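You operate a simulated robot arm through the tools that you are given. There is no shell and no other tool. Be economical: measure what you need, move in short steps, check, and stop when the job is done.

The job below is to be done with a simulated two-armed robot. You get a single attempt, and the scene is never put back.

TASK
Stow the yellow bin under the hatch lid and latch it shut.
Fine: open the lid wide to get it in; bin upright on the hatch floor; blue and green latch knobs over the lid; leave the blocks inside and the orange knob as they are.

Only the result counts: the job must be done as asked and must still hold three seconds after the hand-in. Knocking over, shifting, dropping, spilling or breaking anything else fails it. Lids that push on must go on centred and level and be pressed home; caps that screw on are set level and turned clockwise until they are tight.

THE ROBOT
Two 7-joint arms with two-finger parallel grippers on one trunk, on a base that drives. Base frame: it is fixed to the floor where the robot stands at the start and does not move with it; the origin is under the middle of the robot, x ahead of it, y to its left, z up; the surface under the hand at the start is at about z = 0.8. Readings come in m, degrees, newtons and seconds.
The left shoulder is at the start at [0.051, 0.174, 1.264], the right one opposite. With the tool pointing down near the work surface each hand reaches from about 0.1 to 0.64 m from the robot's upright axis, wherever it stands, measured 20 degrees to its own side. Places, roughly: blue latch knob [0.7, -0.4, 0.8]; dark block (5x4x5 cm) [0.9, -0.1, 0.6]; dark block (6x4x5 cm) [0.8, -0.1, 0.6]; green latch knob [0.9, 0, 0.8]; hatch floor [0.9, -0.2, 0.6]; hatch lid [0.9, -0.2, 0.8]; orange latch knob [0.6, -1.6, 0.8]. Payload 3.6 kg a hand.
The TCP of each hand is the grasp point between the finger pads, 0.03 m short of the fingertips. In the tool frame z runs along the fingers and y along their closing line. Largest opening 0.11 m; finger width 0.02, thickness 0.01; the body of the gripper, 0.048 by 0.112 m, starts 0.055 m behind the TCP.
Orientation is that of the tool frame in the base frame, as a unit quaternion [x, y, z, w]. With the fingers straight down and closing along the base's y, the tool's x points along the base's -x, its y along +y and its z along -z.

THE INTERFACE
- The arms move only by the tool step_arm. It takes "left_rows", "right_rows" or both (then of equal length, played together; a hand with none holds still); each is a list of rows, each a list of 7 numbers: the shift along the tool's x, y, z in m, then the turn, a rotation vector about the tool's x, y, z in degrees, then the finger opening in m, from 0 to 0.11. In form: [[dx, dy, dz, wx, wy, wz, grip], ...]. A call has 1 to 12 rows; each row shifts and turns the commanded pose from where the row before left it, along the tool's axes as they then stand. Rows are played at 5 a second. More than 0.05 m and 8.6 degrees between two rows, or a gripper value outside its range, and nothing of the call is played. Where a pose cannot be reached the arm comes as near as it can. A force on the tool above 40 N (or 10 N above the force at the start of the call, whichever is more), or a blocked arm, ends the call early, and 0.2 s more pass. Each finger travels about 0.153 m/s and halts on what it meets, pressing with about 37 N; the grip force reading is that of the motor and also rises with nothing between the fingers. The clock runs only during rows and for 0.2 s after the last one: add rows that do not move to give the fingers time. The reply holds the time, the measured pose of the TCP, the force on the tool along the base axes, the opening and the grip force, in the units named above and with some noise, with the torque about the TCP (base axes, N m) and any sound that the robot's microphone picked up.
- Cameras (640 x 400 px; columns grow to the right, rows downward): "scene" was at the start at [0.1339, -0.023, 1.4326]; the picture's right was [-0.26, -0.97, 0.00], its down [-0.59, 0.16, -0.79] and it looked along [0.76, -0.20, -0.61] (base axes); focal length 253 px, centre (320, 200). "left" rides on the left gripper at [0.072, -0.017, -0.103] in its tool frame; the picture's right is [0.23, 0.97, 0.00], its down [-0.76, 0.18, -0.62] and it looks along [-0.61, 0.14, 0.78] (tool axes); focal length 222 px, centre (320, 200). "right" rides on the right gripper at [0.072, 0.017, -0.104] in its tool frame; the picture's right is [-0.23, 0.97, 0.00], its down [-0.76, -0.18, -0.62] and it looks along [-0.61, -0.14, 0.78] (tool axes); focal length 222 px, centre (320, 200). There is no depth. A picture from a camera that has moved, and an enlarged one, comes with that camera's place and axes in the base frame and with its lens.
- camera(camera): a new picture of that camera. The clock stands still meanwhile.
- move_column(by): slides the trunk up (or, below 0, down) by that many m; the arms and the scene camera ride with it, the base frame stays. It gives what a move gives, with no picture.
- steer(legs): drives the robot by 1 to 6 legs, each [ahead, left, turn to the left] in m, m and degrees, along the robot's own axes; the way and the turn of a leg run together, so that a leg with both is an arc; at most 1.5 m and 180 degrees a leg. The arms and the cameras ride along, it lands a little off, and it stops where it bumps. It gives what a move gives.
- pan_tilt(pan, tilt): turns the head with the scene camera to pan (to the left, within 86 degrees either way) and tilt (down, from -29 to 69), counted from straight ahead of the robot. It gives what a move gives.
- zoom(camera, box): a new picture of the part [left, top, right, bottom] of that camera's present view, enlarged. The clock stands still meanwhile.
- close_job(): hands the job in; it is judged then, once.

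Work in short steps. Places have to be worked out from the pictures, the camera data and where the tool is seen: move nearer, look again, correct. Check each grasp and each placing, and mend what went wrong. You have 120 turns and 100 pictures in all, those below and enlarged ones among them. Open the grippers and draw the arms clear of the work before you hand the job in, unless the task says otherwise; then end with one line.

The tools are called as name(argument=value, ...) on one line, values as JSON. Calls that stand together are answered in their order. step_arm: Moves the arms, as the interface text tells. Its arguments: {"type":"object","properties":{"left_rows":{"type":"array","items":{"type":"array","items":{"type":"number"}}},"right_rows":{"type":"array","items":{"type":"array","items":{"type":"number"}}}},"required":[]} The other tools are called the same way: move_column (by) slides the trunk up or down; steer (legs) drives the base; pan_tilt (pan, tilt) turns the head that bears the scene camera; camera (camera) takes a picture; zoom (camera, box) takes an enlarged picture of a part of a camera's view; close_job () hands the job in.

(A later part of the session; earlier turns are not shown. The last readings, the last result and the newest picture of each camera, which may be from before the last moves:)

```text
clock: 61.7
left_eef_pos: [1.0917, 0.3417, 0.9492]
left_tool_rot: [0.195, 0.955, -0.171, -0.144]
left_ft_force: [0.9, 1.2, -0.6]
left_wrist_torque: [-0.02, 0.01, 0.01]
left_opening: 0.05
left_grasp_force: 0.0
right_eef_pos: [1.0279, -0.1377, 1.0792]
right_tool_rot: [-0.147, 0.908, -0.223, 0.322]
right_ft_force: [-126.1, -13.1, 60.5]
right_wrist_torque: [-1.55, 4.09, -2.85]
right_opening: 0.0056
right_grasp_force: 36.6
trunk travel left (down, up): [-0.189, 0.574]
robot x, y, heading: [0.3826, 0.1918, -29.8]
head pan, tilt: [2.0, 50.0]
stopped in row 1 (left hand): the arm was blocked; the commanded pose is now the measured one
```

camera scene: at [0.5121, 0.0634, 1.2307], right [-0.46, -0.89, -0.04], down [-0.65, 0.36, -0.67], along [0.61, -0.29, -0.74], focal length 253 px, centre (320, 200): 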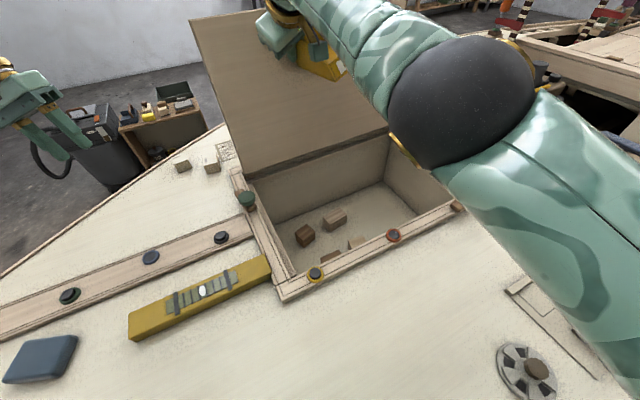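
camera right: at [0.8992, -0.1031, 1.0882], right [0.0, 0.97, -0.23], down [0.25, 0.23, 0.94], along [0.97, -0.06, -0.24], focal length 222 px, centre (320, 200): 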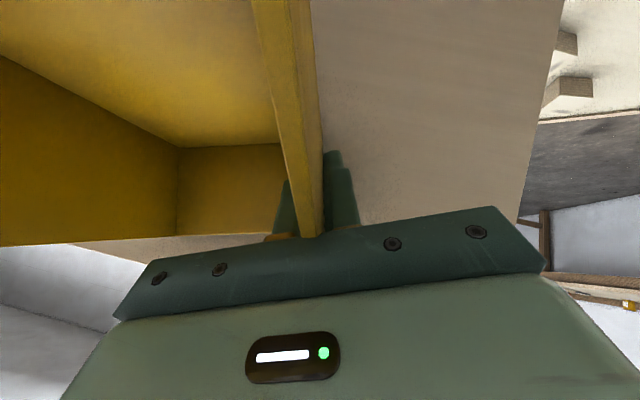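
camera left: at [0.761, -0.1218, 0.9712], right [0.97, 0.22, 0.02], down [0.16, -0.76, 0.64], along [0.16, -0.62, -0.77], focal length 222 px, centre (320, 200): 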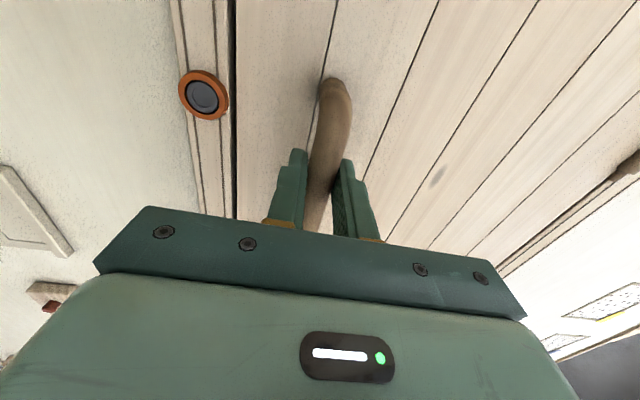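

Something on the left side is also blocked. I look to the left to understand.

pan_tilt(pan=45, tilt=40)

camera(camera="scene")

```text
clock: 62.8
left_eef_pos: [1.0971, 0.3213, 0.956]
left_tool_rot: [0.207, 0.954, -0.166, -0.142]
left_ft_force: [-0.3, 0.5, 0.6]
left_wrist_torque: [-0.02, -0.01, 0.04]
left_opening: 0.0499
left_grasp_force: 0.1
right_eef_pos: [1.0224, -0.1436, 1.0502]
right_tool_rot: [-0.136, 0.924, -0.2, 0.297]
right_ft_force: [-73.3, 2.9, -0.6]
right_wrist_torque: [0.57, 2.99, -2.36]
right_opening: 0.0043
right_grasp_force: 37.1
trunk travel left (down, up): [-0.189, 0.574]
robot x, y, heading: [0.3838, 0.1827, -30.5]
head pan, tilt: [45.0, 40.0]
```

```text
45 pictures are left
camera scene: at [0.5319, 0.1296, 1.244], right [0.25, -0.97, 0.0], down [-0.59, -0.16, -0.79], along [0.77, 0.2, -0.61], focal length 253 px, centre (320, 200)
```

scene: 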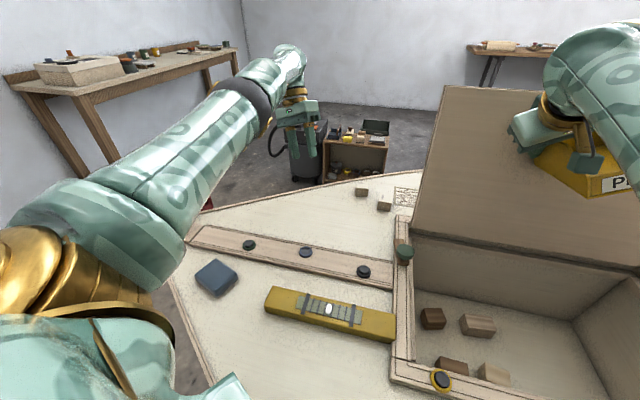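

The left arm is free in the air. Now that things have settled I retract the right hand again.

step_arm(right_rows=[[0.0155, 0.0036, -0.0121, 0, 0, 0, 0.0], [0.0233, 0.0054, -0.018, 0, 0, 0, 0.0], [0.0311, 0.0072, -0.0242, 0, 0, 0, 0.0]])

```text
clock: 63.1
left_eef_pos: [1.0963, 0.328, 0.9346]
left_tool_rot: [0.208, 0.952, -0.169, -0.149]
left_ft_force: [0.1, 0.0, 1.2]
left_wrist_torque: [-0.04, -0.02, 0.03]
left_opening: 0.0502
left_grasp_force: 0.1
right_eef_pos: [1.0204, -0.1474, 1.0397]
right_tool_rot: [-0.133, 0.924, -0.214, 0.289]
right_ft_force: [-52.6, -16.0, 6.2]
right_wrist_torque: [-0.89, 1.54, -2.98]
right_opening: 0.0039
right_grasp_force: 36.6
trunk travel left (down, up): [-0.189, 0.574]
robot x, y, heading: [0.3735, 0.1889, -30.5]
head pan, tilt: [45.0, 40.0]
stopped in row 1 (right hand): the arm was blocked; the commanded pose is now the measured one
```

steer(legs=[[-0.08, 0.0, 0]])

```text
clock: 63.8
left_eef_pos: [1.0969, 0.3297, 0.9154]
left_tool_rot: [0.211, 0.948, -0.178, -0.161]
left_ft_force: [0.5, -0.5, 0.9]
left_wrist_torque: [0.0, 0.02, 0.01]
left_opening: 0.0501
left_grasp_force: 0.1
right_eef_pos: [1.0177, -0.1642, 1.0267]
right_tool_rot: [-0.117, 0.929, -0.218, 0.276]
right_ft_force: [-3.7, -0.3, -1.5]
right_wrist_torque: [0.05, -0.06, -0.02]
right_opening: 0.0032
right_grasp_force: 36.9
trunk travel left (down, up): [-0.189, 0.574]
robot x, y, heading: [0.3682, 0.1847, -31.2]
head pan, tilt: [45.0, 40.0]
stopped in leg 1: the robot was blocked; the commanded pose is now the measured one
```

The contact force is now nearly gone. I retract the right hand again.

step_arm(right_rows=[[0.0155, 0.0036, -0.0121, 0, 0, 0, 0.0], [0.0233, 0.0054, -0.018, 0, 0, 0, 0.0], [0.0311, 0.0072, -0.0242, 0, 0, 0, 0.0]])

camera(camera="scene")

```text
clock: 64.6
left_eef_pos: [1.0954, 0.3334, 0.9149]
left_tool_rot: [0.209, 0.948, -0.178, -0.16]
left_ft_force: [0.2, 0.0, -1.0]
left_wrist_torque: [0.01, 0.04, 0.0]
left_opening: 0.05
left_grasp_force: 0.0
right_eef_pos: [0.9374, -0.1439, 1.0265]
right_tool_rot: [-0.125, 0.928, -0.216, 0.278]
right_ft_force: [-0.5, -0.4, -0.7]
right_wrist_torque: [0.07, -0.01, -0.02]
right_opening: 0.0036
right_grasp_force: 36.6
trunk travel left (down, up): [-0.189, 0.574]
robot x, y, heading: [0.3695, 0.1865, -31.0]
head pan, tilt: [45.0, 40.0]
```

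```text
44 pictures are left
camera scene: at [0.5356, 0.132, 1.2404], right [0.24, -0.97, 0.0], down [-0.6, -0.15, -0.78], along [0.76, 0.19, -0.62], focal length 253 px, centre (320, 200)
```

scene: 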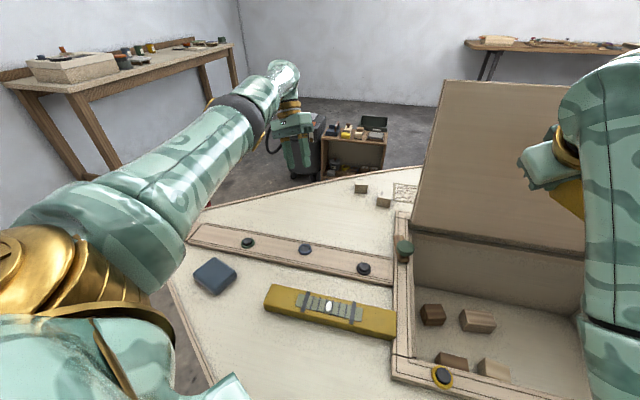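

Free again, and the base is now much nearer at (0.37, 0.187). I restore the right hand's roll (about 30°) and draw it back from the lid.

step_arm(right_rows=[[0.02, -0.001, -0.0246, -5.28, 1.85, 4.93, 0.0], [0.02, -0.001, -0.0246, -5.28, 1.85, 4.93, 0.0], [0.02, -0.001, -0.0246, -5.28, 1.85, 4.93, 0.0], [0.02, -0.001, -0.0246, -5.28, 1.85, 4.93, 0.0]])

pan_tilt(pan=0, tilt=45)

camera(camera="scene")

camera(camera="right")

```text
clock: 65.6
left_eef_pos: [1.0959, 0.3336, 0.9152]
left_tool_rot: [0.208, 0.948, -0.178, -0.16]
left_ft_force: [-0.1, 0.5, -0.7]
left_wrist_torque: [0.02, 0.0, 0.03]
left_opening: 0.0501
left_grasp_force: 0.1
right_eef_pos: [0.8997, -0.1532, 1.0446]
right_tool_rot: [-0.001, 0.974, 0.001, 0.225]
right_ft_force: [0.2, 0.0, -0.9]
right_wrist_torque: [0.03, -0.01, 0.01]
right_opening: 0.0033
right_grasp_force: 37.0
right hand out of reach, approached as far as the arm can: row 2, 3, 4
trunk travel left (down, up): [-0.189, 0.574]
robot x, y, heading: [0.3644, 0.1858, -30.8]
head pan, tilt: [45.0, 40.0]
```

```text
clock: 66.7
left_eef_pos: [1.0951, 0.3347, 0.9155]
left_tool_rot: [0.207, 0.949, -0.178, -0.16]
left_ft_force: [0.2, -0.3, 0.1]
left_wrist_torque: [0.01, -0.05, 0.03]
left_opening: 0.05
left_grasp_force: 0.0
right_eef_pos: [0.9005, -0.1525, 1.045]
right_tool_rot: [-0.002, 0.974, 0.0, 0.225]
right_ft_force: [-0.1, -0.7, -1.1]
right_wrist_torque: [0.08, -0.04, 0.02]
right_opening: 0.0035
right_grasp_force: 37.1
trunk travel left (down, up): [-0.189, 0.574]
robot x, y, heading: [0.3655, 0.1845, -30.7]
head pan, tilt: [0.0, 45.0]
```

```text
43 pictures are left
camera scene: at [0.5235, 0.0703, 1.2323], right [-0.51, -0.86, -0.02], down [-0.59, 0.37, -0.72], along [0.62, -0.36, -0.69], focal length 253 px, centre (320, 200)
```

scene: 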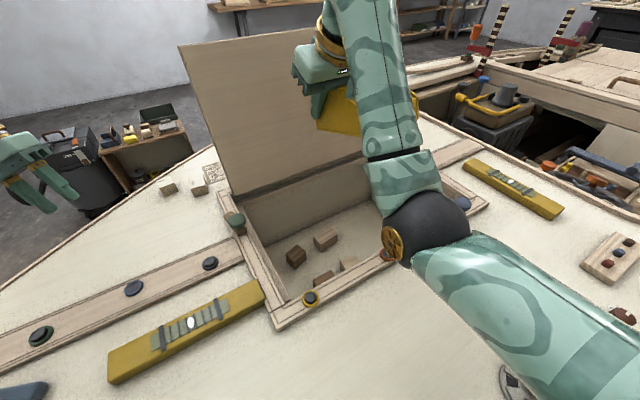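

```text
42 pictures are left
camera right: at [0.7891, -0.1365, 1.1069], right [0.2, 0.97, 0.1], down [0.41, -0.18, 0.89], along [0.89, -0.14, -0.44], focal length 222 px, centre (320, 200)
```

right: 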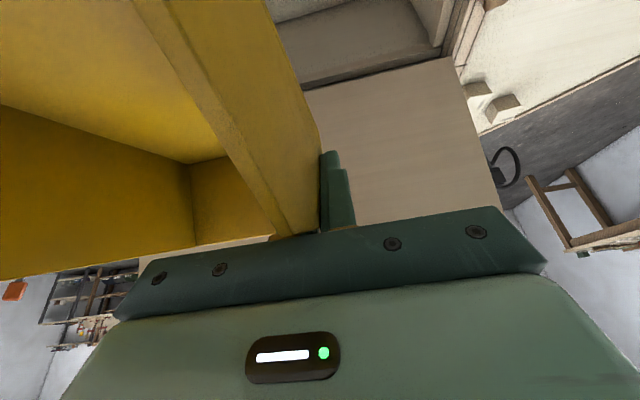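

The bin rotated somewhat in the grip and the right elbow hangs low over the front frame. I raise the trunk 0.2 m to get everything clear, then look.

move_column(by=0.2)

camera(camera="scene")

```text
clock: 68.9
left_eef_pos: [1.0839, 0.3533, 1.1912]
left_tool_rot: [0.23, 0.947, -0.208, -0.082]
left_ft_force: [0.0, -0.9, -0.4]
left_wrist_torque: [-0.03, -0.03, 0.0]
left_opening: 0.0501
left_grasp_force: 0.1
right_eef_pos: [0.9199, -0.1564, 1.2365]
right_tool_rot: [0.001, 0.976, -0.001, 0.216]
right_ft_force: [0.7, -0.6, -0.3]
right_wrist_torque: [0.02, -0.06, 0.01]
right_opening: 0.0039
right_grasp_force: 37.1
trunk travel left (down, up): [-0.389, 0.374]
robot x, y, heading: [0.3705, 0.186, -31.3]
head pan, tilt: [0.0, 45.0]
```

```text
41 pictures are left
camera scene: at [0.4809, 0.1194, 1.4321], right [-0.52, -0.86, 0.0], down [-0.61, 0.37, -0.71], along [0.6, -0.37, -0.71], focal length 253 px, centre (320, 200)
```

scene: 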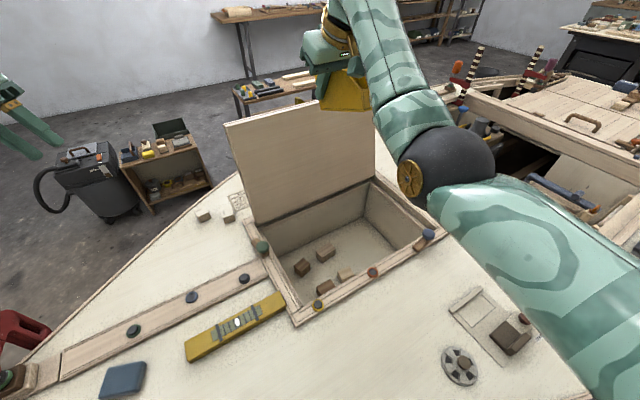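

The deck is intact and the lid still open. I back the base off for the re-grasp.

steer(legs=[[-0.2, 0.0, 0]])

camera(camera="scene")

camera(camera="right")

```text
clock: 70.5
left_eef_pos: [0.9118, 0.4563, 1.1921]
left_tool_rot: [0.231, 0.947, -0.208, -0.081]
left_ft_force: [-0.2, 0.2, 0.3]
left_wrist_torque: [-0.03, -0.03, 0.01]
left_opening: 0.0502
left_grasp_force: 0.0
right_eef_pos: [0.7457, -0.0531, 1.2385]
right_tool_rot: [0.001, 0.976, 0.0, 0.216]
right_ft_force: [-0.3, -0.5, -1.1]
right_wrist_torque: [0.04, 0.0, 0.02]
right_opening: 0.0035
right_grasp_force: 36.9
trunk travel left (down, up): [-0.389, 0.374]
robot x, y, heading: [0.2001, 0.2918, -31.4]
head pan, tilt: [0.0, 45.0]
```

```text
40 pictures are left
camera scene: at [0.3086, 0.2235, 1.4323], right [-0.52, -0.85, 0.0], down [-0.6, 0.37, -0.71], along [0.6, -0.37, -0.71], focal length 253 px, centre (320, 200)
```

scene: 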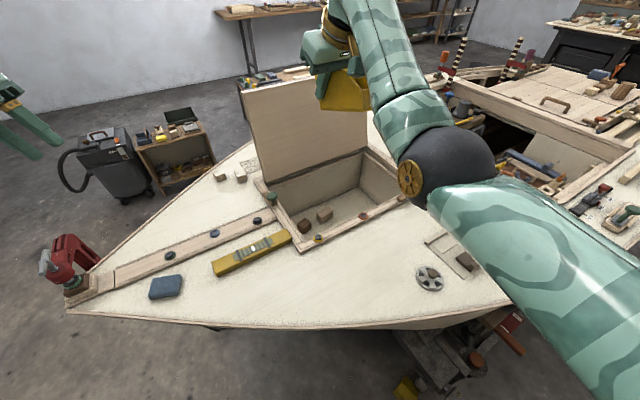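

```text
39 pictures are left
camera right: at [0.6365, -0.0365, 1.3014], right [0.21, 0.97, 0.1], down [0.43, -0.18, 0.89], along [0.88, -0.14, -0.45], focal length 222 px, centre (320, 200)
```

right: 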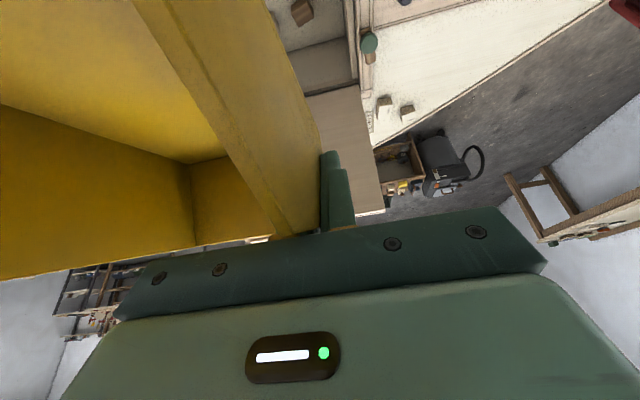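

zoom(camera="scene", box=[280, 30, 400, 130])

```text
4.00 times, centred on (340, 80) of scene
camera zoom: at [0.3086, 0.2235, 1.4323], right [-0.52, -0.85, 0.0], down [-0.6, 0.37, -0.71], along [0.6, -0.37, -0.71], focal length 1013 px, centre (240, 680)
```

zoom: 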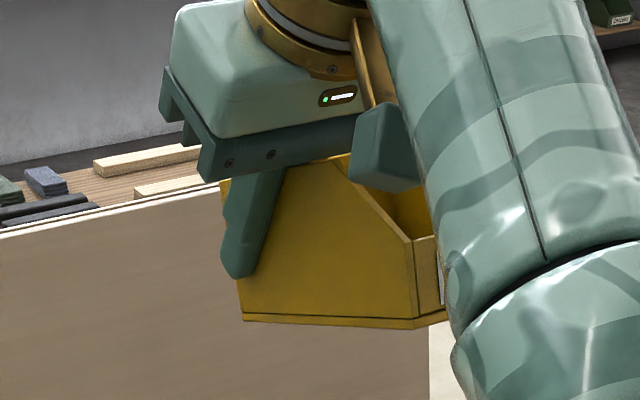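

The bin hangs level, but it slid so that I grip near its back end. I bring it over the free deck spot in front of the hatch and lower it.

step_arm(right_rows=[[0.033, 0.006, -0.0154, 0, 0, 0, 0.0], [0.033, 0.006, -0.0154, 0, 0, 0, 0.0], [0.033, 0.006, -0.0154, 0, 0, 0, 0.0], [0.033, 0.006, -0.0154, 0, 0, 0, 0.0], [0.0177, 0, 0.0381, 0, 0, 0, 0.0], [0.0177, 0, 0.0381, 0, 0, 0, 0.0], [0.0177, 0, 0.0381, 0, 0, 0, 0.0], [0.0177, 0, 0.0381, 0, 0, 0, 0.0], [0.0177, 0, 0.0381, 0, 0, 0, 0.0], [0.0177, 0, 0.0381, 0, 0, 0, 0.0]])

camera(camera="scene")

```text
clock: 72.7
left_eef_pos: [0.9124, 0.4554, 1.1918]
left_tool_rot: [0.231, 0.947, -0.207, -0.082]
left_ft_force: [-0.6, 1.5, -0.7]
left_wrist_torque: [0.0, 0.02, -0.02]
left_opening: 0.0502
left_grasp_force: 0.1
right_eef_pos: [0.6, -0.0326, 0.9835]
right_tool_rot: [0.001, 0.976, -0.001, 0.216]
right_ft_force: [0.1, -0.1, -0.7]
right_wrist_torque: [0.06, -0.02, 0.02]
right_opening: 0.0036
right_grasp_force: 37.4
right hand out of reach, approached as far as the arm can: row 2
trunk travel left (down, up): [-0.389, 0.374]
robot x, y, heading: [0.1975, 0.2864, -31.4]
head pan, tilt: [0.0, 45.0]
```

```text
37 pictures are left
camera scene: at [0.3097, 0.2225, 1.4322], right [-0.52, -0.85, 0.0], down [-0.6, 0.37, -0.71], along [0.6, -0.37, -0.71], focal length 253 px, centre (320, 200)
```

scene: 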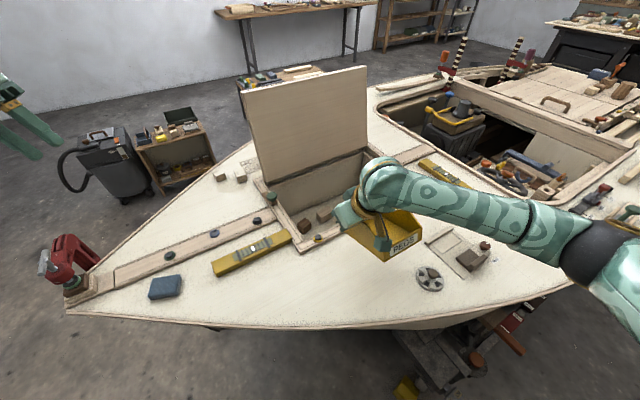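

step_arm(right_rows=[[0.0177, 0, 0.0381, 0, 0, 0, 0.0], [0.0177, 0, 0.0381, 0, 0, 0, 0.0], [0.0085, 0, 0.0181, 0, 0, 0, 0.0], [0.0064, 0, 0.0136, 0, 0, 0, 0.0], [0.0042, 0, 0.009, 0, 0, 0, 0.0]])

zoom(camera="scene", box=[300, 160, 480, 300])

```text
clock: 73.9
left_eef_pos: [0.9134, 0.4561, 1.1906]
left_tool_rot: [0.231, 0.947, -0.208, -0.082]
left_ft_force: [-0.2, 0.1, -0.5]
left_wrist_torque: [-0.01, 0.0, -0.02]
left_opening: 0.0501
left_grasp_force: 0.0
right_eef_pos: [0.6008, -0.029, 0.8556]
right_tool_rot: [0.001, 0.976, -0.001, 0.216]
right_ft_force: [0.7, 0.2, -0.7]
right_wrist_torque: [0.06, -0.06, 0.03]
right_opening: 0.0037
right_grasp_force: 37.2
trunk travel left (down, up): [-0.389, 0.374]
robot x, y, heading: [0.1992, 0.2934, -31.3]
head pan, tilt: [0.0, 45.0]
```

```text
2.86 times, centred on (390, 230) of scene
camera zoom: at [0.3094, 0.2229, 1.4323], right [-0.52, -0.85, 0.0], down [-0.6, 0.37, -0.71], along [0.6, -0.37, -0.71], focal length 723 px, centre (120, 114)
```

zoom: 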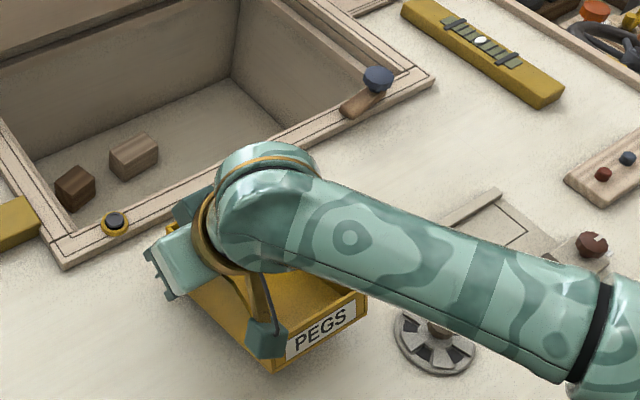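

step_arm(right_rows=[[0.0017, 0, 0.0036, 0, 0, 0, 0.0], [0.0017, 0, 0.0036, 0, 0, 0, 0.0], [0.0013, 0, 0.0027, 0, 0, 0, 0.0]])

```text
clock: 74.7
left_eef_pos: [0.9127, 0.4547, 1.1915]
left_tool_rot: [0.231, 0.947, -0.208, -0.081]
left_ft_force: [0.1, -0.1, 0.4]
left_wrist_torque: [0.04, 0.02, -0.03]
left_opening: 0.0502
left_grasp_force: 0.2
right_eef_pos: [0.6046, -0.0308, 0.8552]
right_tool_rot: [0.001, 0.974, 0.001, 0.225]
right_ft_force: [-7.0, 2.4, 20.7]
right_wrist_torque: [-0.39, -0.04, -0.13]
right_opening: 0.0037
right_grasp_force: 37.5
trunk travel left (down, up): [-0.389, 0.374]
robot x, y, heading: [0.197, 0.29, -31.3]
head pan, tilt: [0.0, 45.0]
stopped in row 3 (right hand): the force on the tool passed its limit at 42 N (the readings are from after the stop); the commanded pose is now the measured one
```

The bin is on the deck (20 N). I open, rise clear, and shift to the right wall.

step_arm(right_rows=[[0, 0, 0, 0, 0, 0, 0.03], [0, 0, 0, 0, 0, 0, 0.05], [-0.0127, 0, -0.0272, 0, 0, 0, 0.05], [-0.0169, 0, -0.0363, 0, 0, 0, 0.05], [-0.0169, 0, -0.0363, 0, 0, 0, 0.05], [-0.0169, 0, -0.0363, 0, 0, 0, 0.05], [0, -0.04, 0, 0, 0, 0, 0.05], [0, -0.04, 0, 0, 0, 0, 0.05], [0, -0.03, 0, 0, 0, 0, 0.05]])

camera(camera="right")

zoom(camera="scene", box=[300, 160, 480, 300])

```text
clock: 76.7
left_eef_pos: [0.9116, 0.4538, 1.1919]
left_tool_rot: [0.231, 0.947, -0.208, -0.082]
left_ft_force: [0.5, -1.2, 0.1]
left_wrist_torque: [0.02, 0.01, -0.02]
left_opening: 0.05
left_grasp_force: 0.1
right_eef_pos: [0.6039, -0.1403, 1.0039]
right_tool_rot: [0.001, 0.975, 0.0, 0.222]
right_ft_force: [-0.3, 0.0, 0.8]
right_wrist_torque: [0.01, -0.01, 0.02]
right_opening: 0.05
right_grasp_force: 0.1
trunk travel left (down, up): [-0.389, 0.374]
robot x, y, heading: [0.2014, 0.2901, -31.2]
head pan, tilt: [0.0, 45.0]
```

```text
35 pictures are left
camera right: at [0.4927, -0.1224, 1.0655], right [0.21, 0.97, 0.1], down [0.42, -0.18, 0.89], along [0.88, -0.14, -0.44], focal length 222 px, centre (320, 200)
```

right: 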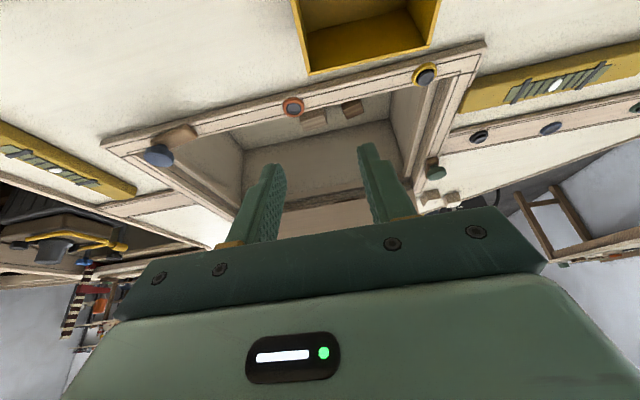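

```text
2.86 times, centred on (390, 230) of scene
camera zoom: at [0.3089, 0.2222, 1.4323], right [-0.52, -0.85, 0.0], down [-0.6, 0.37, -0.71], along [0.6, -0.37, -0.71], focal length 723 px, centre (120, 114)
```

zoom: 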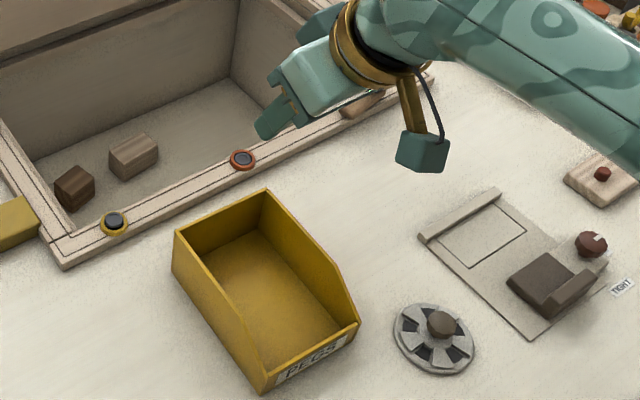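

The bin sits upright at x 0.48–0.62, y −0.139…−0.034. I grip the right wall (y≈−0.137) at x≈0.56.

step_arm(right_rows=[[0.0266, 0.0008, 0.0299, 0, 0, 0, 0.05], [0.0266, 0.0008, 0.0299, 0, 0, 0, 0.05], [0.0266, 0.0008, 0.0299, 0, 0, 0, 0.05], [0.0266, 0.0008, 0.0299, 0, 0, 0, 0.05], [0, 0, 0, 0, 0, 0, 0.05]])

camera(camera="right")

```text
clock: 77.9
left_eef_pos: [0.9138, 0.4566, 1.1905]
left_tool_rot: [0.231, 0.947, -0.209, -0.082]
left_ft_force: [-0.8, -1.1, 0.7]
left_wrist_torque: [0.0, 0.04, -0.02]
left_opening: 0.0502
left_grasp_force: 0.1
right_eef_pos: [0.5587, -0.1363, 0.8468]
right_tool_rot: [0.002, 0.975, 0.0, 0.221]
right_ft_force: [-0.2, -0.2, 0.2]
right_wrist_torque: [-0.04, 0.01, -0.02]
right_opening: 0.05
right_grasp_force: 0.1
trunk travel left (down, up): [-0.389, 0.374]
robot x, y, heading: [0.2, 0.2922, -31.2]
head pan, tilt: [0.0, 45.0]
```

```text
33 pictures are left
camera right: at [0.4482, -0.1189, 0.9095], right [0.21, 0.97, 0.1], down [0.42, -0.18, 0.89], along [0.88, -0.14, -0.44], focal length 222 px, centre (320, 200)
```

right: 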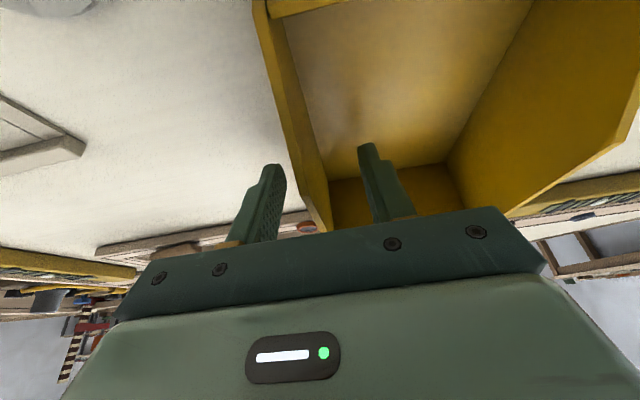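

The wall is centred between the fingers. I close and lift.

step_arm(right_rows=[[0, 0, 0, 0, 0, 0, 0.0], [0, 0, 0, 0, 0, 0, 0.0], [0, 0, 0, 0, 0, 0, 0.0], [-0.0087, 0, -0.018, 0, 0, 0, 0.0], [-0.0174, 0, -0.036, 0, 0, 0, 0.0], [-0.0174, 0, -0.036, 0, 0, 0, 0.0], [-0.0174, 0, -0.036, 0, 0, 0, 0.0], [-0.0174, 0, -0.036, 0, 0, 0, 0.0], [-0.0174, 0, -0.036, 0, 0, 0, 0.0]])

zoom(camera="scene", box=[280, 100, 480, 260])

```text
clock: 79.9
left_eef_pos: [0.9131, 0.4559, 1.193]
left_tool_rot: [0.231, 0.947, -0.207, -0.083]
left_ft_force: [0.3, 0.4, 0.5]
left_wrist_torque: [-0.01, -0.02, 0.02]
left_opening: 0.0502
left_grasp_force: 0.1
right_eef_pos: [0.5589, -0.14, 1.0673]
right_tool_rot: [0.001, 0.975, 0.0, 0.22]
right_ft_force: [0.5, 0.1, -1.4]
right_wrist_torque: [-0.09, 0.01, -0.03]
right_opening: 0.0037
right_grasp_force: 37.3
trunk travel left (down, up): [-0.389, 0.374]
robot x, y, heading: [0.1993, 0.2924, -31.5]
head pan, tilt: [0.0, 45.0]
```

```text
2.50 times, centred on (380, 180) of scene
camera zoom: at [0.309, 0.2231, 1.4323], right [-0.52, -0.85, 0.0], down [-0.6, 0.37, -0.71], along [0.6, -0.37, -0.71], focal length 633 px, centre (170, 250)
```

zoom: 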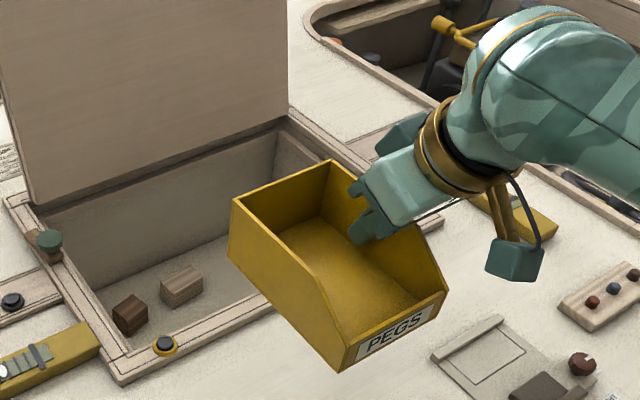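

The bin is held level. I now yaw hand and bin −90° about the vertical in place.

step_arm(right_rows=[[0, 0, 0, 3.52, 0, 7.39, 0.0], [0, 0, 0, 3.52, 0, 7.39, 0.0], [0, 0, 0, 3.52, 0, 7.39, 0.0], [0, 0, 0, 3.52, 0, 7.39, 0.0], [0, 0, 0, 3.52, 0, 7.39, 0.0], [0, 0, 0, 3.52, 0, 7.39, 0.0], [0, 0, 0, 3.52, 0, 7.39, 0.0], [0, 0, 0, 3.52, 0, 7.39, 0.0], [0, 0, 0, 3.52, 0, 7.39, 0.0], [0, 0, 0, 3.52, 0, 7.39, 0.0], [0, 0, 0, 3.52, 0, 7.39, 0.0]])

camera(camera="scene")

```text
clock: 82.3
left_eef_pos: [0.9127, 0.4558, 1.1916]
left_tool_rot: [0.232, 0.947, -0.208, -0.081]
left_ft_force: [-0.1, 0.0, 0.6]
left_wrist_torque: [-0.03, -0.03, -0.01]
left_opening: 0.0502
left_grasp_force: 0.0
right_eef_pos: [0.5596, -0.1396, 1.0659]
right_tool_rot: [0.691, 0.688, -0.155, 0.157]
right_ft_force: [0.2, 0.5, -1.4]
right_wrist_torque: [0.0, 0.05, -0.01]
right_opening: 0.0036
right_grasp_force: 36.8
trunk travel left (down, up): [-0.389, 0.374]
robot x, y, heading: [0.1979, 0.2934, -31.3]
head pan, tilt: [0.0, 45.0]
```

```text
31 pictures are left
camera scene: at [0.3096, 0.2231, 1.4322], right [-0.52, -0.85, 0.0], down [-0.6, 0.37, -0.71], along [0.6, -0.37, -0.71], focal length 253 px, centre (320, 200)
```

scene: 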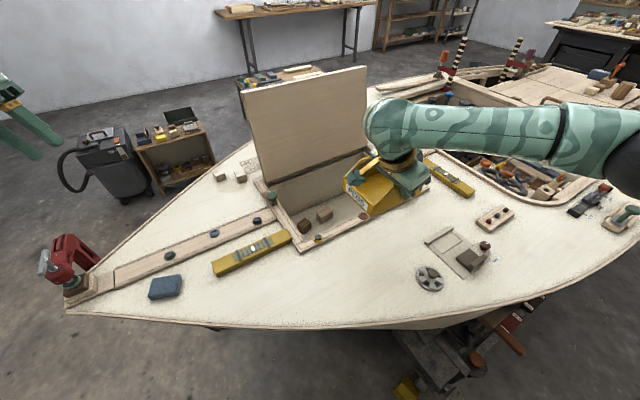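

The orientation is right (hand leaning along +y, camera toward +y). I drive straight ahead again along the path I just backed out of.

steer(legs=[[0.19, 0.0, 0]])

camera(camera="scene")

```text
clock: 83.8
left_eef_pos: [1.0743, 0.3544, 1.191]
left_tool_rot: [0.232, 0.947, -0.208, -0.084]
left_ft_force: [-0.1, -0.9, 0.6]
left_wrist_torque: [-0.03, 0.02, 0.0]
left_opening: 0.05
left_grasp_force: 0.1
right_eef_pos: [0.7172, -0.2375, 1.0664]
right_tool_rot: [0.693, 0.687, -0.156, 0.155]
right_ft_force: [-0.1, 0.7, -0.7]
right_wrist_torque: [0.05, 0.06, -0.01]
right_opening: 0.0037
right_grasp_force: 36.9
trunk travel left (down, up): [-0.389, 0.374]
robot x, y, heading: [0.3548, 0.1909, -31.5]
head pan, tilt: [0.0, 45.0]
```

```text
30 pictures are left
camera scene: at [0.4689, 0.1244, 1.4321], right [-0.52, -0.85, 0.0], down [-0.6, 0.37, -0.71], along [0.6, -0.37, -0.71], focal length 253 px, centre (320, 200)
```

scene: 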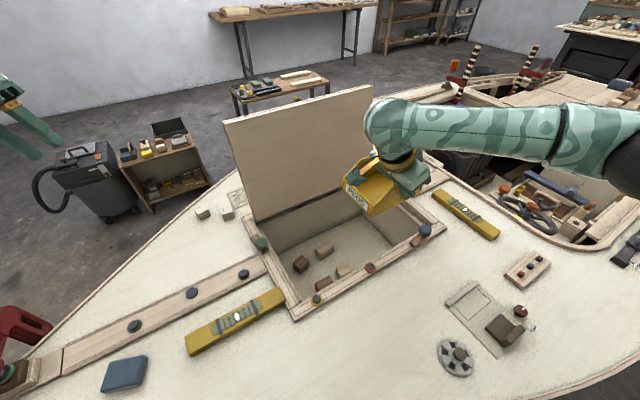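

All free at (0.355, 0.191). I move the bin over its spot (TCP to (0.80, −0.33)) and lower the trunk.

step_arm(right_rows=[[-0.0278, 0.0277, 0.0133, 0, 0, 0, 0.0], [-0.0278, 0.0277, 0.0133, 0, 0, 0, 0.0], [-0.0278, 0.0277, 0.0133, 0, 0, 0, 0.0]])

move_column(by=-0.12)

camera(camera="right")

camera(camera="scene")

```text
clock: 84.6
left_eef_pos: [1.0727, 0.3555, 1.1906]
left_tool_rot: [0.232, 0.947, -0.208, -0.083]
left_ft_force: [-1.1, 0.1, -0.7]
left_wrist_torque: [0.04, 0.01, 0.01]
left_opening: 0.0501
left_grasp_force: 0.1
right_eef_pos: [0.8015, -0.326, 1.0666]
right_tool_rot: [0.691, 0.688, -0.155, 0.155]
right_ft_force: [0.5, -0.5, -0.7]
right_wrist_torque: [-0.01, 0.04, 0.02]
right_opening: 0.0035
right_grasp_force: 36.8
trunk travel left (down, up): [-0.389, 0.374]
robot x, y, heading: [0.3591, 0.1925, -31.7]
head pan, tilt: [0.0, 45.0]
```

```text
clock: 86.1
left_eef_pos: [1.073, 0.3546, 1.0728]
left_tool_rot: [0.233, 0.947, -0.208, -0.081]
left_ft_force: [-0.5, 0.6, -0.4]
left_wrist_torque: [-0.01, -0.01, -0.01]
left_opening: 0.0502
left_grasp_force: 0.1
right_eef_pos: [0.7979, -0.3302, 0.9474]
right_tool_rot: [0.693, 0.687, -0.156, 0.156]
right_ft_force: [-1.0, 0.4, -0.4]
right_wrist_torque: [-0.03, 0.07, 0.01]
right_opening: 0.0036
right_grasp_force: 37.0
trunk travel left (down, up): [-0.269, 0.494]
robot x, y, heading: [0.3567, 0.192, -31.6]
head pan, tilt: [0.0, 45.0]
```

```text
29 pictures are left
camera right: at [0.8152, -0.2201, 1.0103], right [0.97, -0.21, 0.1], down [-0.18, -0.42, 0.89], along [-0.15, -0.88, -0.45], focal length 222 px, centre (320, 200)
```

right: 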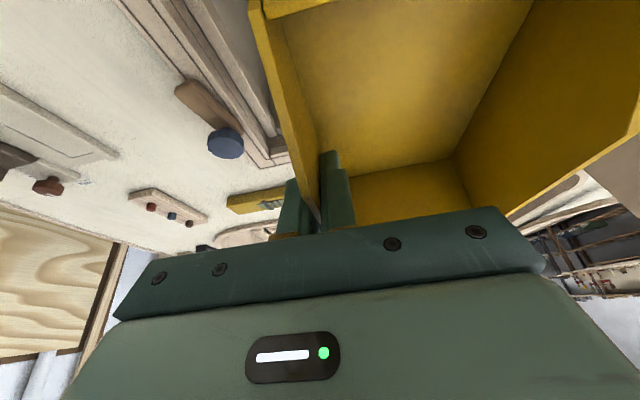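

```text
28 pictures are left
camera scene: at [0.5055, 0.1018, 1.3104], right [-0.52, -0.85, 0.0], down [-0.6, 0.37, -0.71], along [0.6, -0.37, -0.71], focal length 253 px, centre (320, 200)
```

scene: 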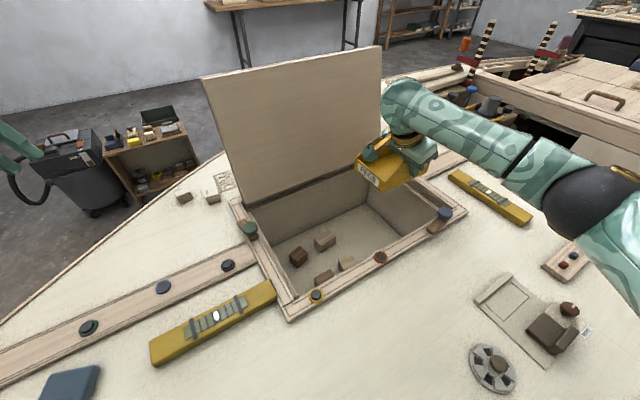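

Everything is clear. I lower with the arm.

step_arm(right_rows=[[0.0172, 0, 0.0361, 0, 0, 0, 0.0], [0.0172, 0, 0.0361, 0, 0, 0, 0.0], [0.0172, 0, 0.0361, 0, 0, 0, 0.0], [0.0129, 0, 0.027, 0, 0, 0, 0.0]])

camera(camera="right")

camera(camera="scene")

```text
clock: 87.1
left_eef_pos: [1.0725, 0.3555, 1.0715]
left_tool_rot: [0.233, 0.946, -0.208, -0.083]
left_ft_force: [-0.5, -0.7, 1.1]
left_wrist_torque: [-0.03, -0.03, -0.03]
left_opening: 0.0502
left_grasp_force: 0.1
right_eef_pos: [0.8011, -0.3289, 0.7969]
right_tool_rot: [0.693, 0.686, -0.156, 0.156]
right_ft_force: [-0.3, -0.2, -1.3]
right_wrist_torque: [-0.01, 0.07, -0.01]
right_opening: 0.0035
right_grasp_force: 38.0
trunk travel left (down, up): [-0.269, 0.494]
robot x, y, heading: [0.3574, 0.1957, -31.7]
head pan, tilt: [0.0, 45.0]
```

```text
27 pictures are left
camera right: at [0.8178, -0.22, 0.8598], right [0.97, -0.21, 0.1], down [-0.18, -0.42, 0.89], along [-0.15, -0.88, -0.45], focal length 222 px, centre (320, 200)
```

right: 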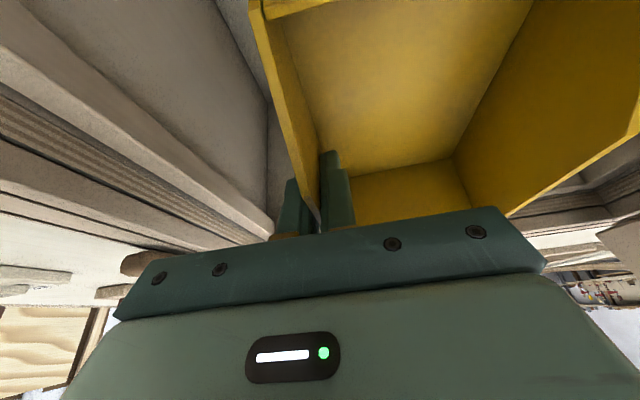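

```text
26 pictures are left
camera scene: at [0.5063, 0.1014, 1.3101], right [-0.52, -0.85, 0.0], down [-0.6, 0.37, -0.71], along [0.6, -0.37, -0.71], focal length 253 px, centre (320, 200)
```

scene: 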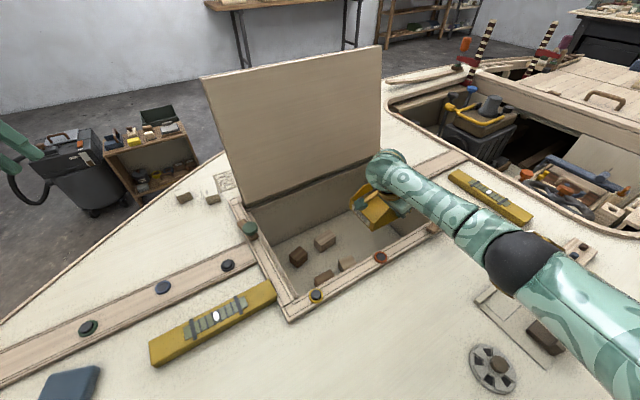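

The bin is entering clear of blocks and frame. I shift 1 cm inward in x, then lower the trunk 0.07 for reach.

step_arm(right_rows=[[0, 0.012, 0, 0, 0, 0, 0.0]])

move_column(by=-0.07)

camera(camera="right")

```text
clock: 87.5
left_eef_pos: [1.0734, 0.3551, 1.0701]
left_tool_rot: [0.233, 0.947, -0.207, -0.083]
left_ft_force: [0.4, 0.2, -0.7]
left_wrist_torque: [-0.01, 0.03, 0.01]
left_opening: 0.0502
left_grasp_force: 0.1
right_eef_pos: [0.8127, -0.3278, 0.7972]
right_tool_rot: [0.693, 0.687, -0.156, 0.155]
right_ft_force: [-0.5, -0.1, -0.6]
right_wrist_torque: [-0.04, 0.09, -0.04]
right_opening: 0.0036
right_grasp_force: 37.5
trunk travel left (down, up): [-0.269, 0.494]
robot x, y, heading: [0.3587, 0.1948, -31.4]
head pan, tilt: [0.0, 45.0]
```

```text
clock: 88.6
left_eef_pos: [1.0709, 0.3556, 1.0017]
left_tool_rot: [0.233, 0.947, -0.207, -0.082]
left_ft_force: [-0.9, 0.5, 0.2]
left_wrist_torque: [0.02, -0.01, 0.01]
left_opening: 0.0502
left_grasp_force: 0.0
right_eef_pos: [0.8104, -0.3296, 0.7283]
right_tool_rot: [0.693, 0.686, -0.156, 0.156]
right_ft_force: [-1.0, 0.2, -1.4]
right_wrist_torque: [0.02, 0.07, -0.03]
right_opening: 0.0038
right_grasp_force: 37.2
trunk travel left (down, up): [-0.199, 0.564]
robot x, y, heading: [0.3618, 0.1921, -31.5]
head pan, tilt: [0.0, 45.0]
```

```text
25 pictures are left
camera right: at [0.8273, -0.2201, 0.7906], right [0.97, -0.21, 0.1], down [-0.18, -0.42, 0.89], along [-0.15, -0.88, -0.44], focal length 222 px, centre (320, 200)
```

right: 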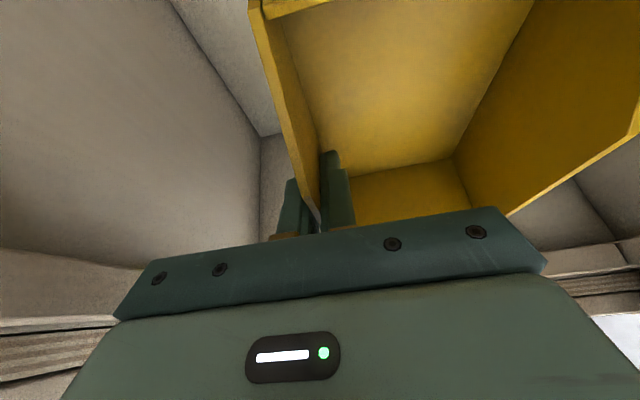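

Clean clearance. I lower gently until the floor is felt.

step_arm(right_rows=[[0.0129, 0, 0.027, 0, 0, 0, 0.0], [0.0086, 0, 0.018, 0, 0, 0, 0.0], [0.0034, 0, 0.0072, 0, 0, 0, 0.0], [0.0034, 0, 0.0072, 0, 0, 0, 0.0], [0.0026, 0, 0.0054, 0, 0, 0, 0.0], [0.0017, 0, 0.0036, 0, 0, 0, 0.0], [0.0017, 0, 0.0036, 0, 0, 0, 0.0]])

```text
clock: 90.4
left_eef_pos: [1.0675, 0.3593, 1.0027]
left_tool_rot: [0.234, 0.946, -0.209, -0.081]
left_ft_force: [-0.8, 0.3, -0.4]
left_wrist_torque: [-0.03, -0.03, 0.03]
left_opening: 0.0503
left_grasp_force: 0.1
right_eef_pos: [0.8249, -0.3385, 0.6799]
right_tool_rot: [0.695, 0.679, -0.147, 0.186]
right_ft_force: [0.1, 0.2, -1.6]
right_wrist_torque: [0.02, 0.07, -0.01]
right_opening: 0.0039
right_grasp_force: 36.4
trunk travel left (down, up): [-0.199, 0.564]
robot x, y, heading: [0.3577, 0.191, -31.8]
head pan, tilt: [0.0, 45.0]
stopped in row 7 (right hand): the arm was blocked; the commanded pose is now the measured one
```

The arm is blocked with no force on the tool, so an elbow or the forearm touches something. I look.

camera(camera="scene")

```text
24 pictures are left
camera scene: at [0.5294, 0.0884, 1.2375], right [-0.53, -0.85, 0.0], down [-0.6, 0.37, -0.71], along [0.61, -0.37, -0.7], focal length 253 px, centre (320, 200)
```

scene: 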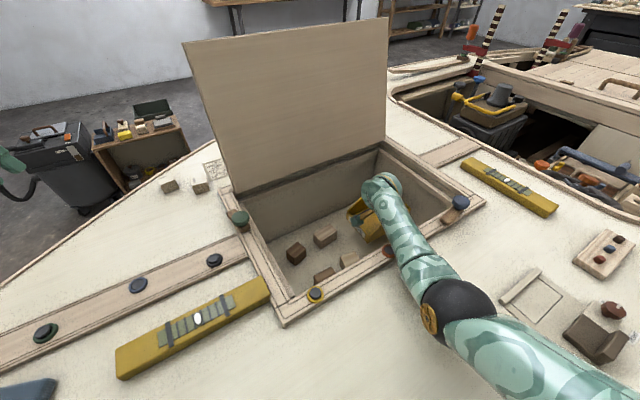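

The forearm rests on the front frame with the bin about 3 cm above the floor. I unload it, raise the trunk 4 cm so the forearm comes in steeper, and try again with the hand a bit further inward.

step_arm(right_rows=[[-0.0086, 0, -0.018, 0, 0, 0, 0.0]])

move_column(by=0.04)

steer(legs=[[0.03, 0.02, 0]])

```text
clock: 90.8
left_eef_pos: [1.0725, 0.354, 1.0003]
left_tool_rot: [0.234, 0.946, -0.207, -0.082]
left_ft_force: [-0.6, 0.7, -0.1]
left_wrist_torque: [-0.02, 0.01, -0.03]
left_opening: 0.0499
left_grasp_force: 0.0
right_eef_pos: [0.8232, -0.34, 0.6869]
right_tool_rot: [0.694, 0.682, -0.15, 0.176]
right_ft_force: [-0.1, -0.3, -1.9]
right_wrist_torque: [0.02, 0.05, 0.02]
right_opening: 0.0036
right_grasp_force: 36.4
trunk travel left (down, up): [-0.199, 0.564]
robot x, y, heading: [0.3614, 0.1929, -31.6]
head pan, tilt: [0.0, 45.0]
```

```text
clock: 91.6
left_eef_pos: [1.0741, 0.3532, 1.0409]
left_tool_rot: [0.233, 0.946, -0.208, -0.083]
left_ft_force: [-0.4, -0.2, 0.4]
left_wrist_torque: [0.0, 0.01, 0.0]
left_opening: 0.0499
left_grasp_force: 0.0
right_eef_pos: [0.8252, -0.3405, 0.7293]
right_tool_rot: [0.694, 0.682, -0.149, 0.178]
right_ft_force: [-0.2, 0.2, -0.6]
right_wrist_torque: [-0.01, 0.05, 0.01]
right_opening: 0.0036
right_grasp_force: 36.6
trunk travel left (down, up): [-0.239, 0.524]
robot x, y, heading: [0.3583, 0.1895, -31.4]
head pan, tilt: [0.0, 45.0]
```

```text
clock: 92.5
left_eef_pos: [1.11, 0.3558, 1.0414]
left_tool_rot: [0.232, 0.947, -0.207, -0.083]
left_ft_force: [0.2, -0.9, -0.7]
left_wrist_torque: [0.02, 0.04, 0.02]
left_opening: 0.0499
left_grasp_force: 0.1
right_eef_pos: [0.8614, -0.3386, 0.7298]
right_tool_rot: [0.694, 0.682, -0.149, 0.178]
right_ft_force: [0.8, 0.5, -1.4]
right_wrist_torque: [0.02, 0.05, -0.02]
right_opening: 0.0034
right_grasp_force: 36.7
trunk travel left (down, up): [-0.239, 0.524]
robot x, y, heading: [0.3924, 0.1911, -31.2]
head pan, tilt: [0.0, 45.0]
```

The base moved a further 3 cm nearer. I correct the slight roll and lower again gently.

step_arm(right_rows=[[0, -0.012, 0, 2.8, 0, 0, 0.0], [0.0129, 0, 0.027, 0, 0, 0, 0.0], [0.0086, 0, 0.018, 0, 0, 0, 0.0], [0.0043, 0, 0.009, 0, 0, 0, 0.0], [0.0034, 0, 0.0072, 0, 0, 0, 0.0], [0.0026, 0, 0.0054, 0, 0, 0, 0.0]])

```text
clock: 93.9
left_eef_pos: [1.1091, 0.3576, 1.0412]
left_tool_rot: [0.232, 0.947, -0.208, -0.082]
left_ft_force: [0.7, 0.0, -0.1]
left_wrist_torque: [0.02, 0.01, 0.02]
left_opening: 0.0501
left_grasp_force: 0.0
right_eef_pos: [0.8369, -0.3417, 0.6604]
right_tool_rot: [0.697, 0.678, -0.165, 0.163]
right_ft_force: [0.2, 0.1, -0.7]
right_wrist_torque: [-0.01, 0.05, 0.0]
right_opening: 0.0037
right_grasp_force: 36.8
right hand out of reach, approached as far as the arm can: row 4, 5
trunk travel left (down, up): [-0.239, 0.524]
robot x, y, heading: [0.3935, 0.1943, -31.7]
head pan, tilt: [0.0, 45.0]
```

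At z=0.660, nearly there. I lower the trunk by 1 cm at a time to find the floor.

move_column(by=-0.01)

step_arm(right_rows=[[0.0017, 0, 0.0036, 0, 0, 0, 0.0], [0.0017, 0, 0.0036, 0, 0, 0, 0.0], [0.0017, 0, 0.0036, 0, 0, 0, 0.0]])

camera(camera="scene")

```text
clock: 94.5
left_eef_pos: [1.1068, 0.3564, 1.032]
left_tool_rot: [0.232, 0.947, -0.208, -0.082]
left_ft_force: [-0.2, 0.6, -0.6]
left_wrist_torque: [0.01, -0.02, 0.01]
left_opening: 0.0502
left_grasp_force: 0.1
right_eef_pos: [0.8376, -0.3415, 0.6503]
right_tool_rot: [0.697, 0.678, -0.166, 0.162]
right_ft_force: [-0.3, 1.0, -1.7]
right_wrist_torque: [0.02, 0.05, 0.01]
right_opening: 0.0037
right_grasp_force: 36.9
trunk travel left (down, up): [-0.229, 0.534]
robot x, y, heading: [0.3917, 0.1931, -31.4]
head pan, tilt: [0.0, 45.0]
```

```text
clock: 95.2
left_eef_pos: [1.1072, 0.3565, 1.0311]
left_tool_rot: [0.232, 0.947, -0.208, -0.083]
left_ft_force: [-0.2, -0.3, -0.1]
left_wrist_torque: [-0.02, 0.01, -0.01]
left_opening: 0.0498
left_grasp_force: 0.1
right_eef_pos: [0.8317, -0.3421, 0.6381]
right_tool_rot: [0.697, 0.678, -0.166, 0.163]
right_ft_force: [-0.4, -0.2, 0.0]
right_wrist_torque: [0.03, 0.07, 0.0]
right_opening: 0.0037
right_grasp_force: 36.9
right hand out of reach, approached as far as the arm can: row 3
trunk travel left (down, up): [-0.229, 0.534]
robot x, y, heading: [0.3938, 0.1932, -31.5]
head pan, tilt: [0.0, 45.0]
```

```text
23 pictures are left
camera scene: at [0.5583, 0.0918, 1.2689], right [-0.52, -0.85, 0.0], down [-0.6, 0.37, -0.71], along [0.6, -0.37, -0.71], focal length 253 px, centre (320, 200)
```

scene: 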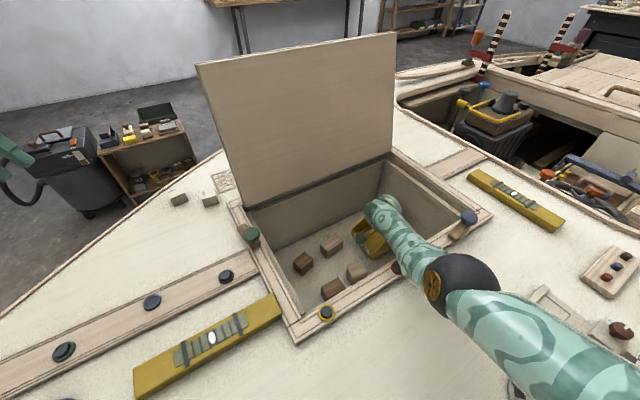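

Not touching yet. I continue down in small trunk and arm steps.

move_column(by=-0.015)

step_arm(right_rows=[[0.0017, 0, 0.0036, 0, 0, 0, 0.0], [0.0017, 0, 0.0036, 0, 0, 0, 0.0]])

```text
clock: 95.9
left_eef_pos: [1.101, 0.3573, 1.0243]
left_tool_rot: [0.236, 0.946, -0.209, -0.077]
left_ft_force: [-0.3, 0.4, 0.4]
left_wrist_torque: [-0.02, 0.01, 0.0]
left_opening: 0.0502
left_grasp_force: 0.0
right_eef_pos: [0.8362, -0.3517, 0.6501]
right_tool_rot: [0.701, 0.67, -0.163, 0.183]
right_ft_force: [-0.9, -0.2, 0.1]
right_wrist_torque: [0.04, 0.06, 0.01]
right_opening: 0.0034
right_grasp_force: 37.1
trunk travel left (down, up): [-0.214, 0.549]
robot x, y, heading: [0.3929, 0.1925, -31.6]
head pan, tilt: [0.0, 45.0]
```

```text
clock: 96.7
left_eef_pos: [1.1054, 0.3595, 1.0156]
left_tool_rot: [0.232, 0.947, -0.208, -0.081]
left_ft_force: [0.3, 0.6, 1.4]
left_wrist_torque: [0.03, -0.02, 0.03]
left_opening: 0.0503
left_grasp_force: 0.0
right_eef_pos: [0.8464, -0.3502, 0.6394]
right_tool_rot: [0.699, 0.671, -0.162, 0.186]
right_ft_force: [0.8, -1.0, -0.9]
right_wrist_torque: [0.02, 0.01, 0.02]
right_opening: 0.0035
right_grasp_force: 37.5
trunk travel left (down, up): [-0.214, 0.549]
robot x, y, heading: [0.391, 0.1898, -31.4]
head pan, tilt: [0.0, 45.0]
stopped in row 2 (right hand): the arm was blocked; the commanded pose is now the measured one
```

The forearm touches again. I look closely at how far the bin is above the floor.

zoom(camera="scene", box=[320, 180, 420, 280])

camera(camera="right")

```text
4.00 times, centred on (370, 230) of scene
camera zoom: at [0.5627, 0.0921, 1.2523], right [-0.52, -0.85, 0.0], down [-0.6, 0.37, -0.71], along [0.6, -0.37, -0.7], focal length 1013 px, centre (120, 80)
```

zoom: 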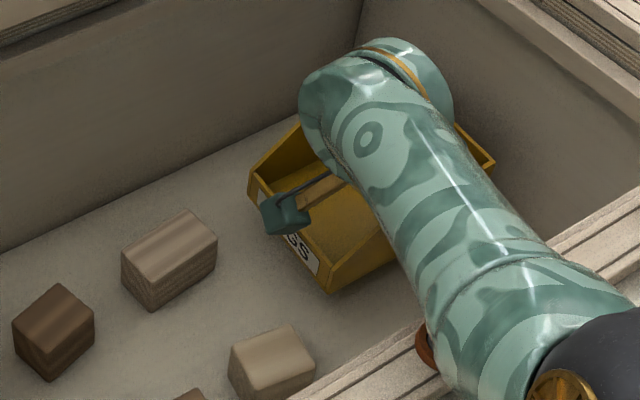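

```text
21 pictures are left
camera right: at [0.8641, -0.2379, 0.6975], right [0.96, -0.23, 0.15], down [-0.23, -0.37, 0.9], along [-0.15, -0.9, -0.41], focal length 222 px, centre (320, 200)
```

right: 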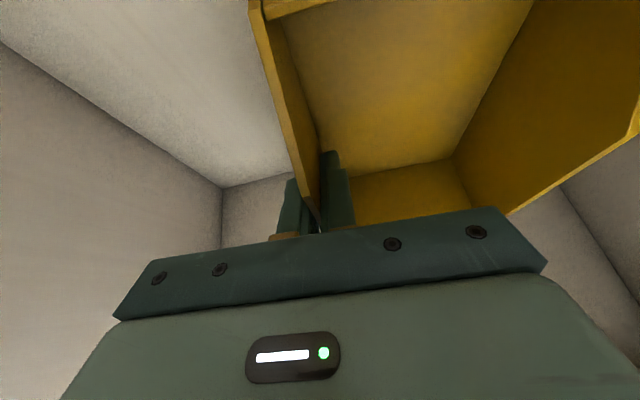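

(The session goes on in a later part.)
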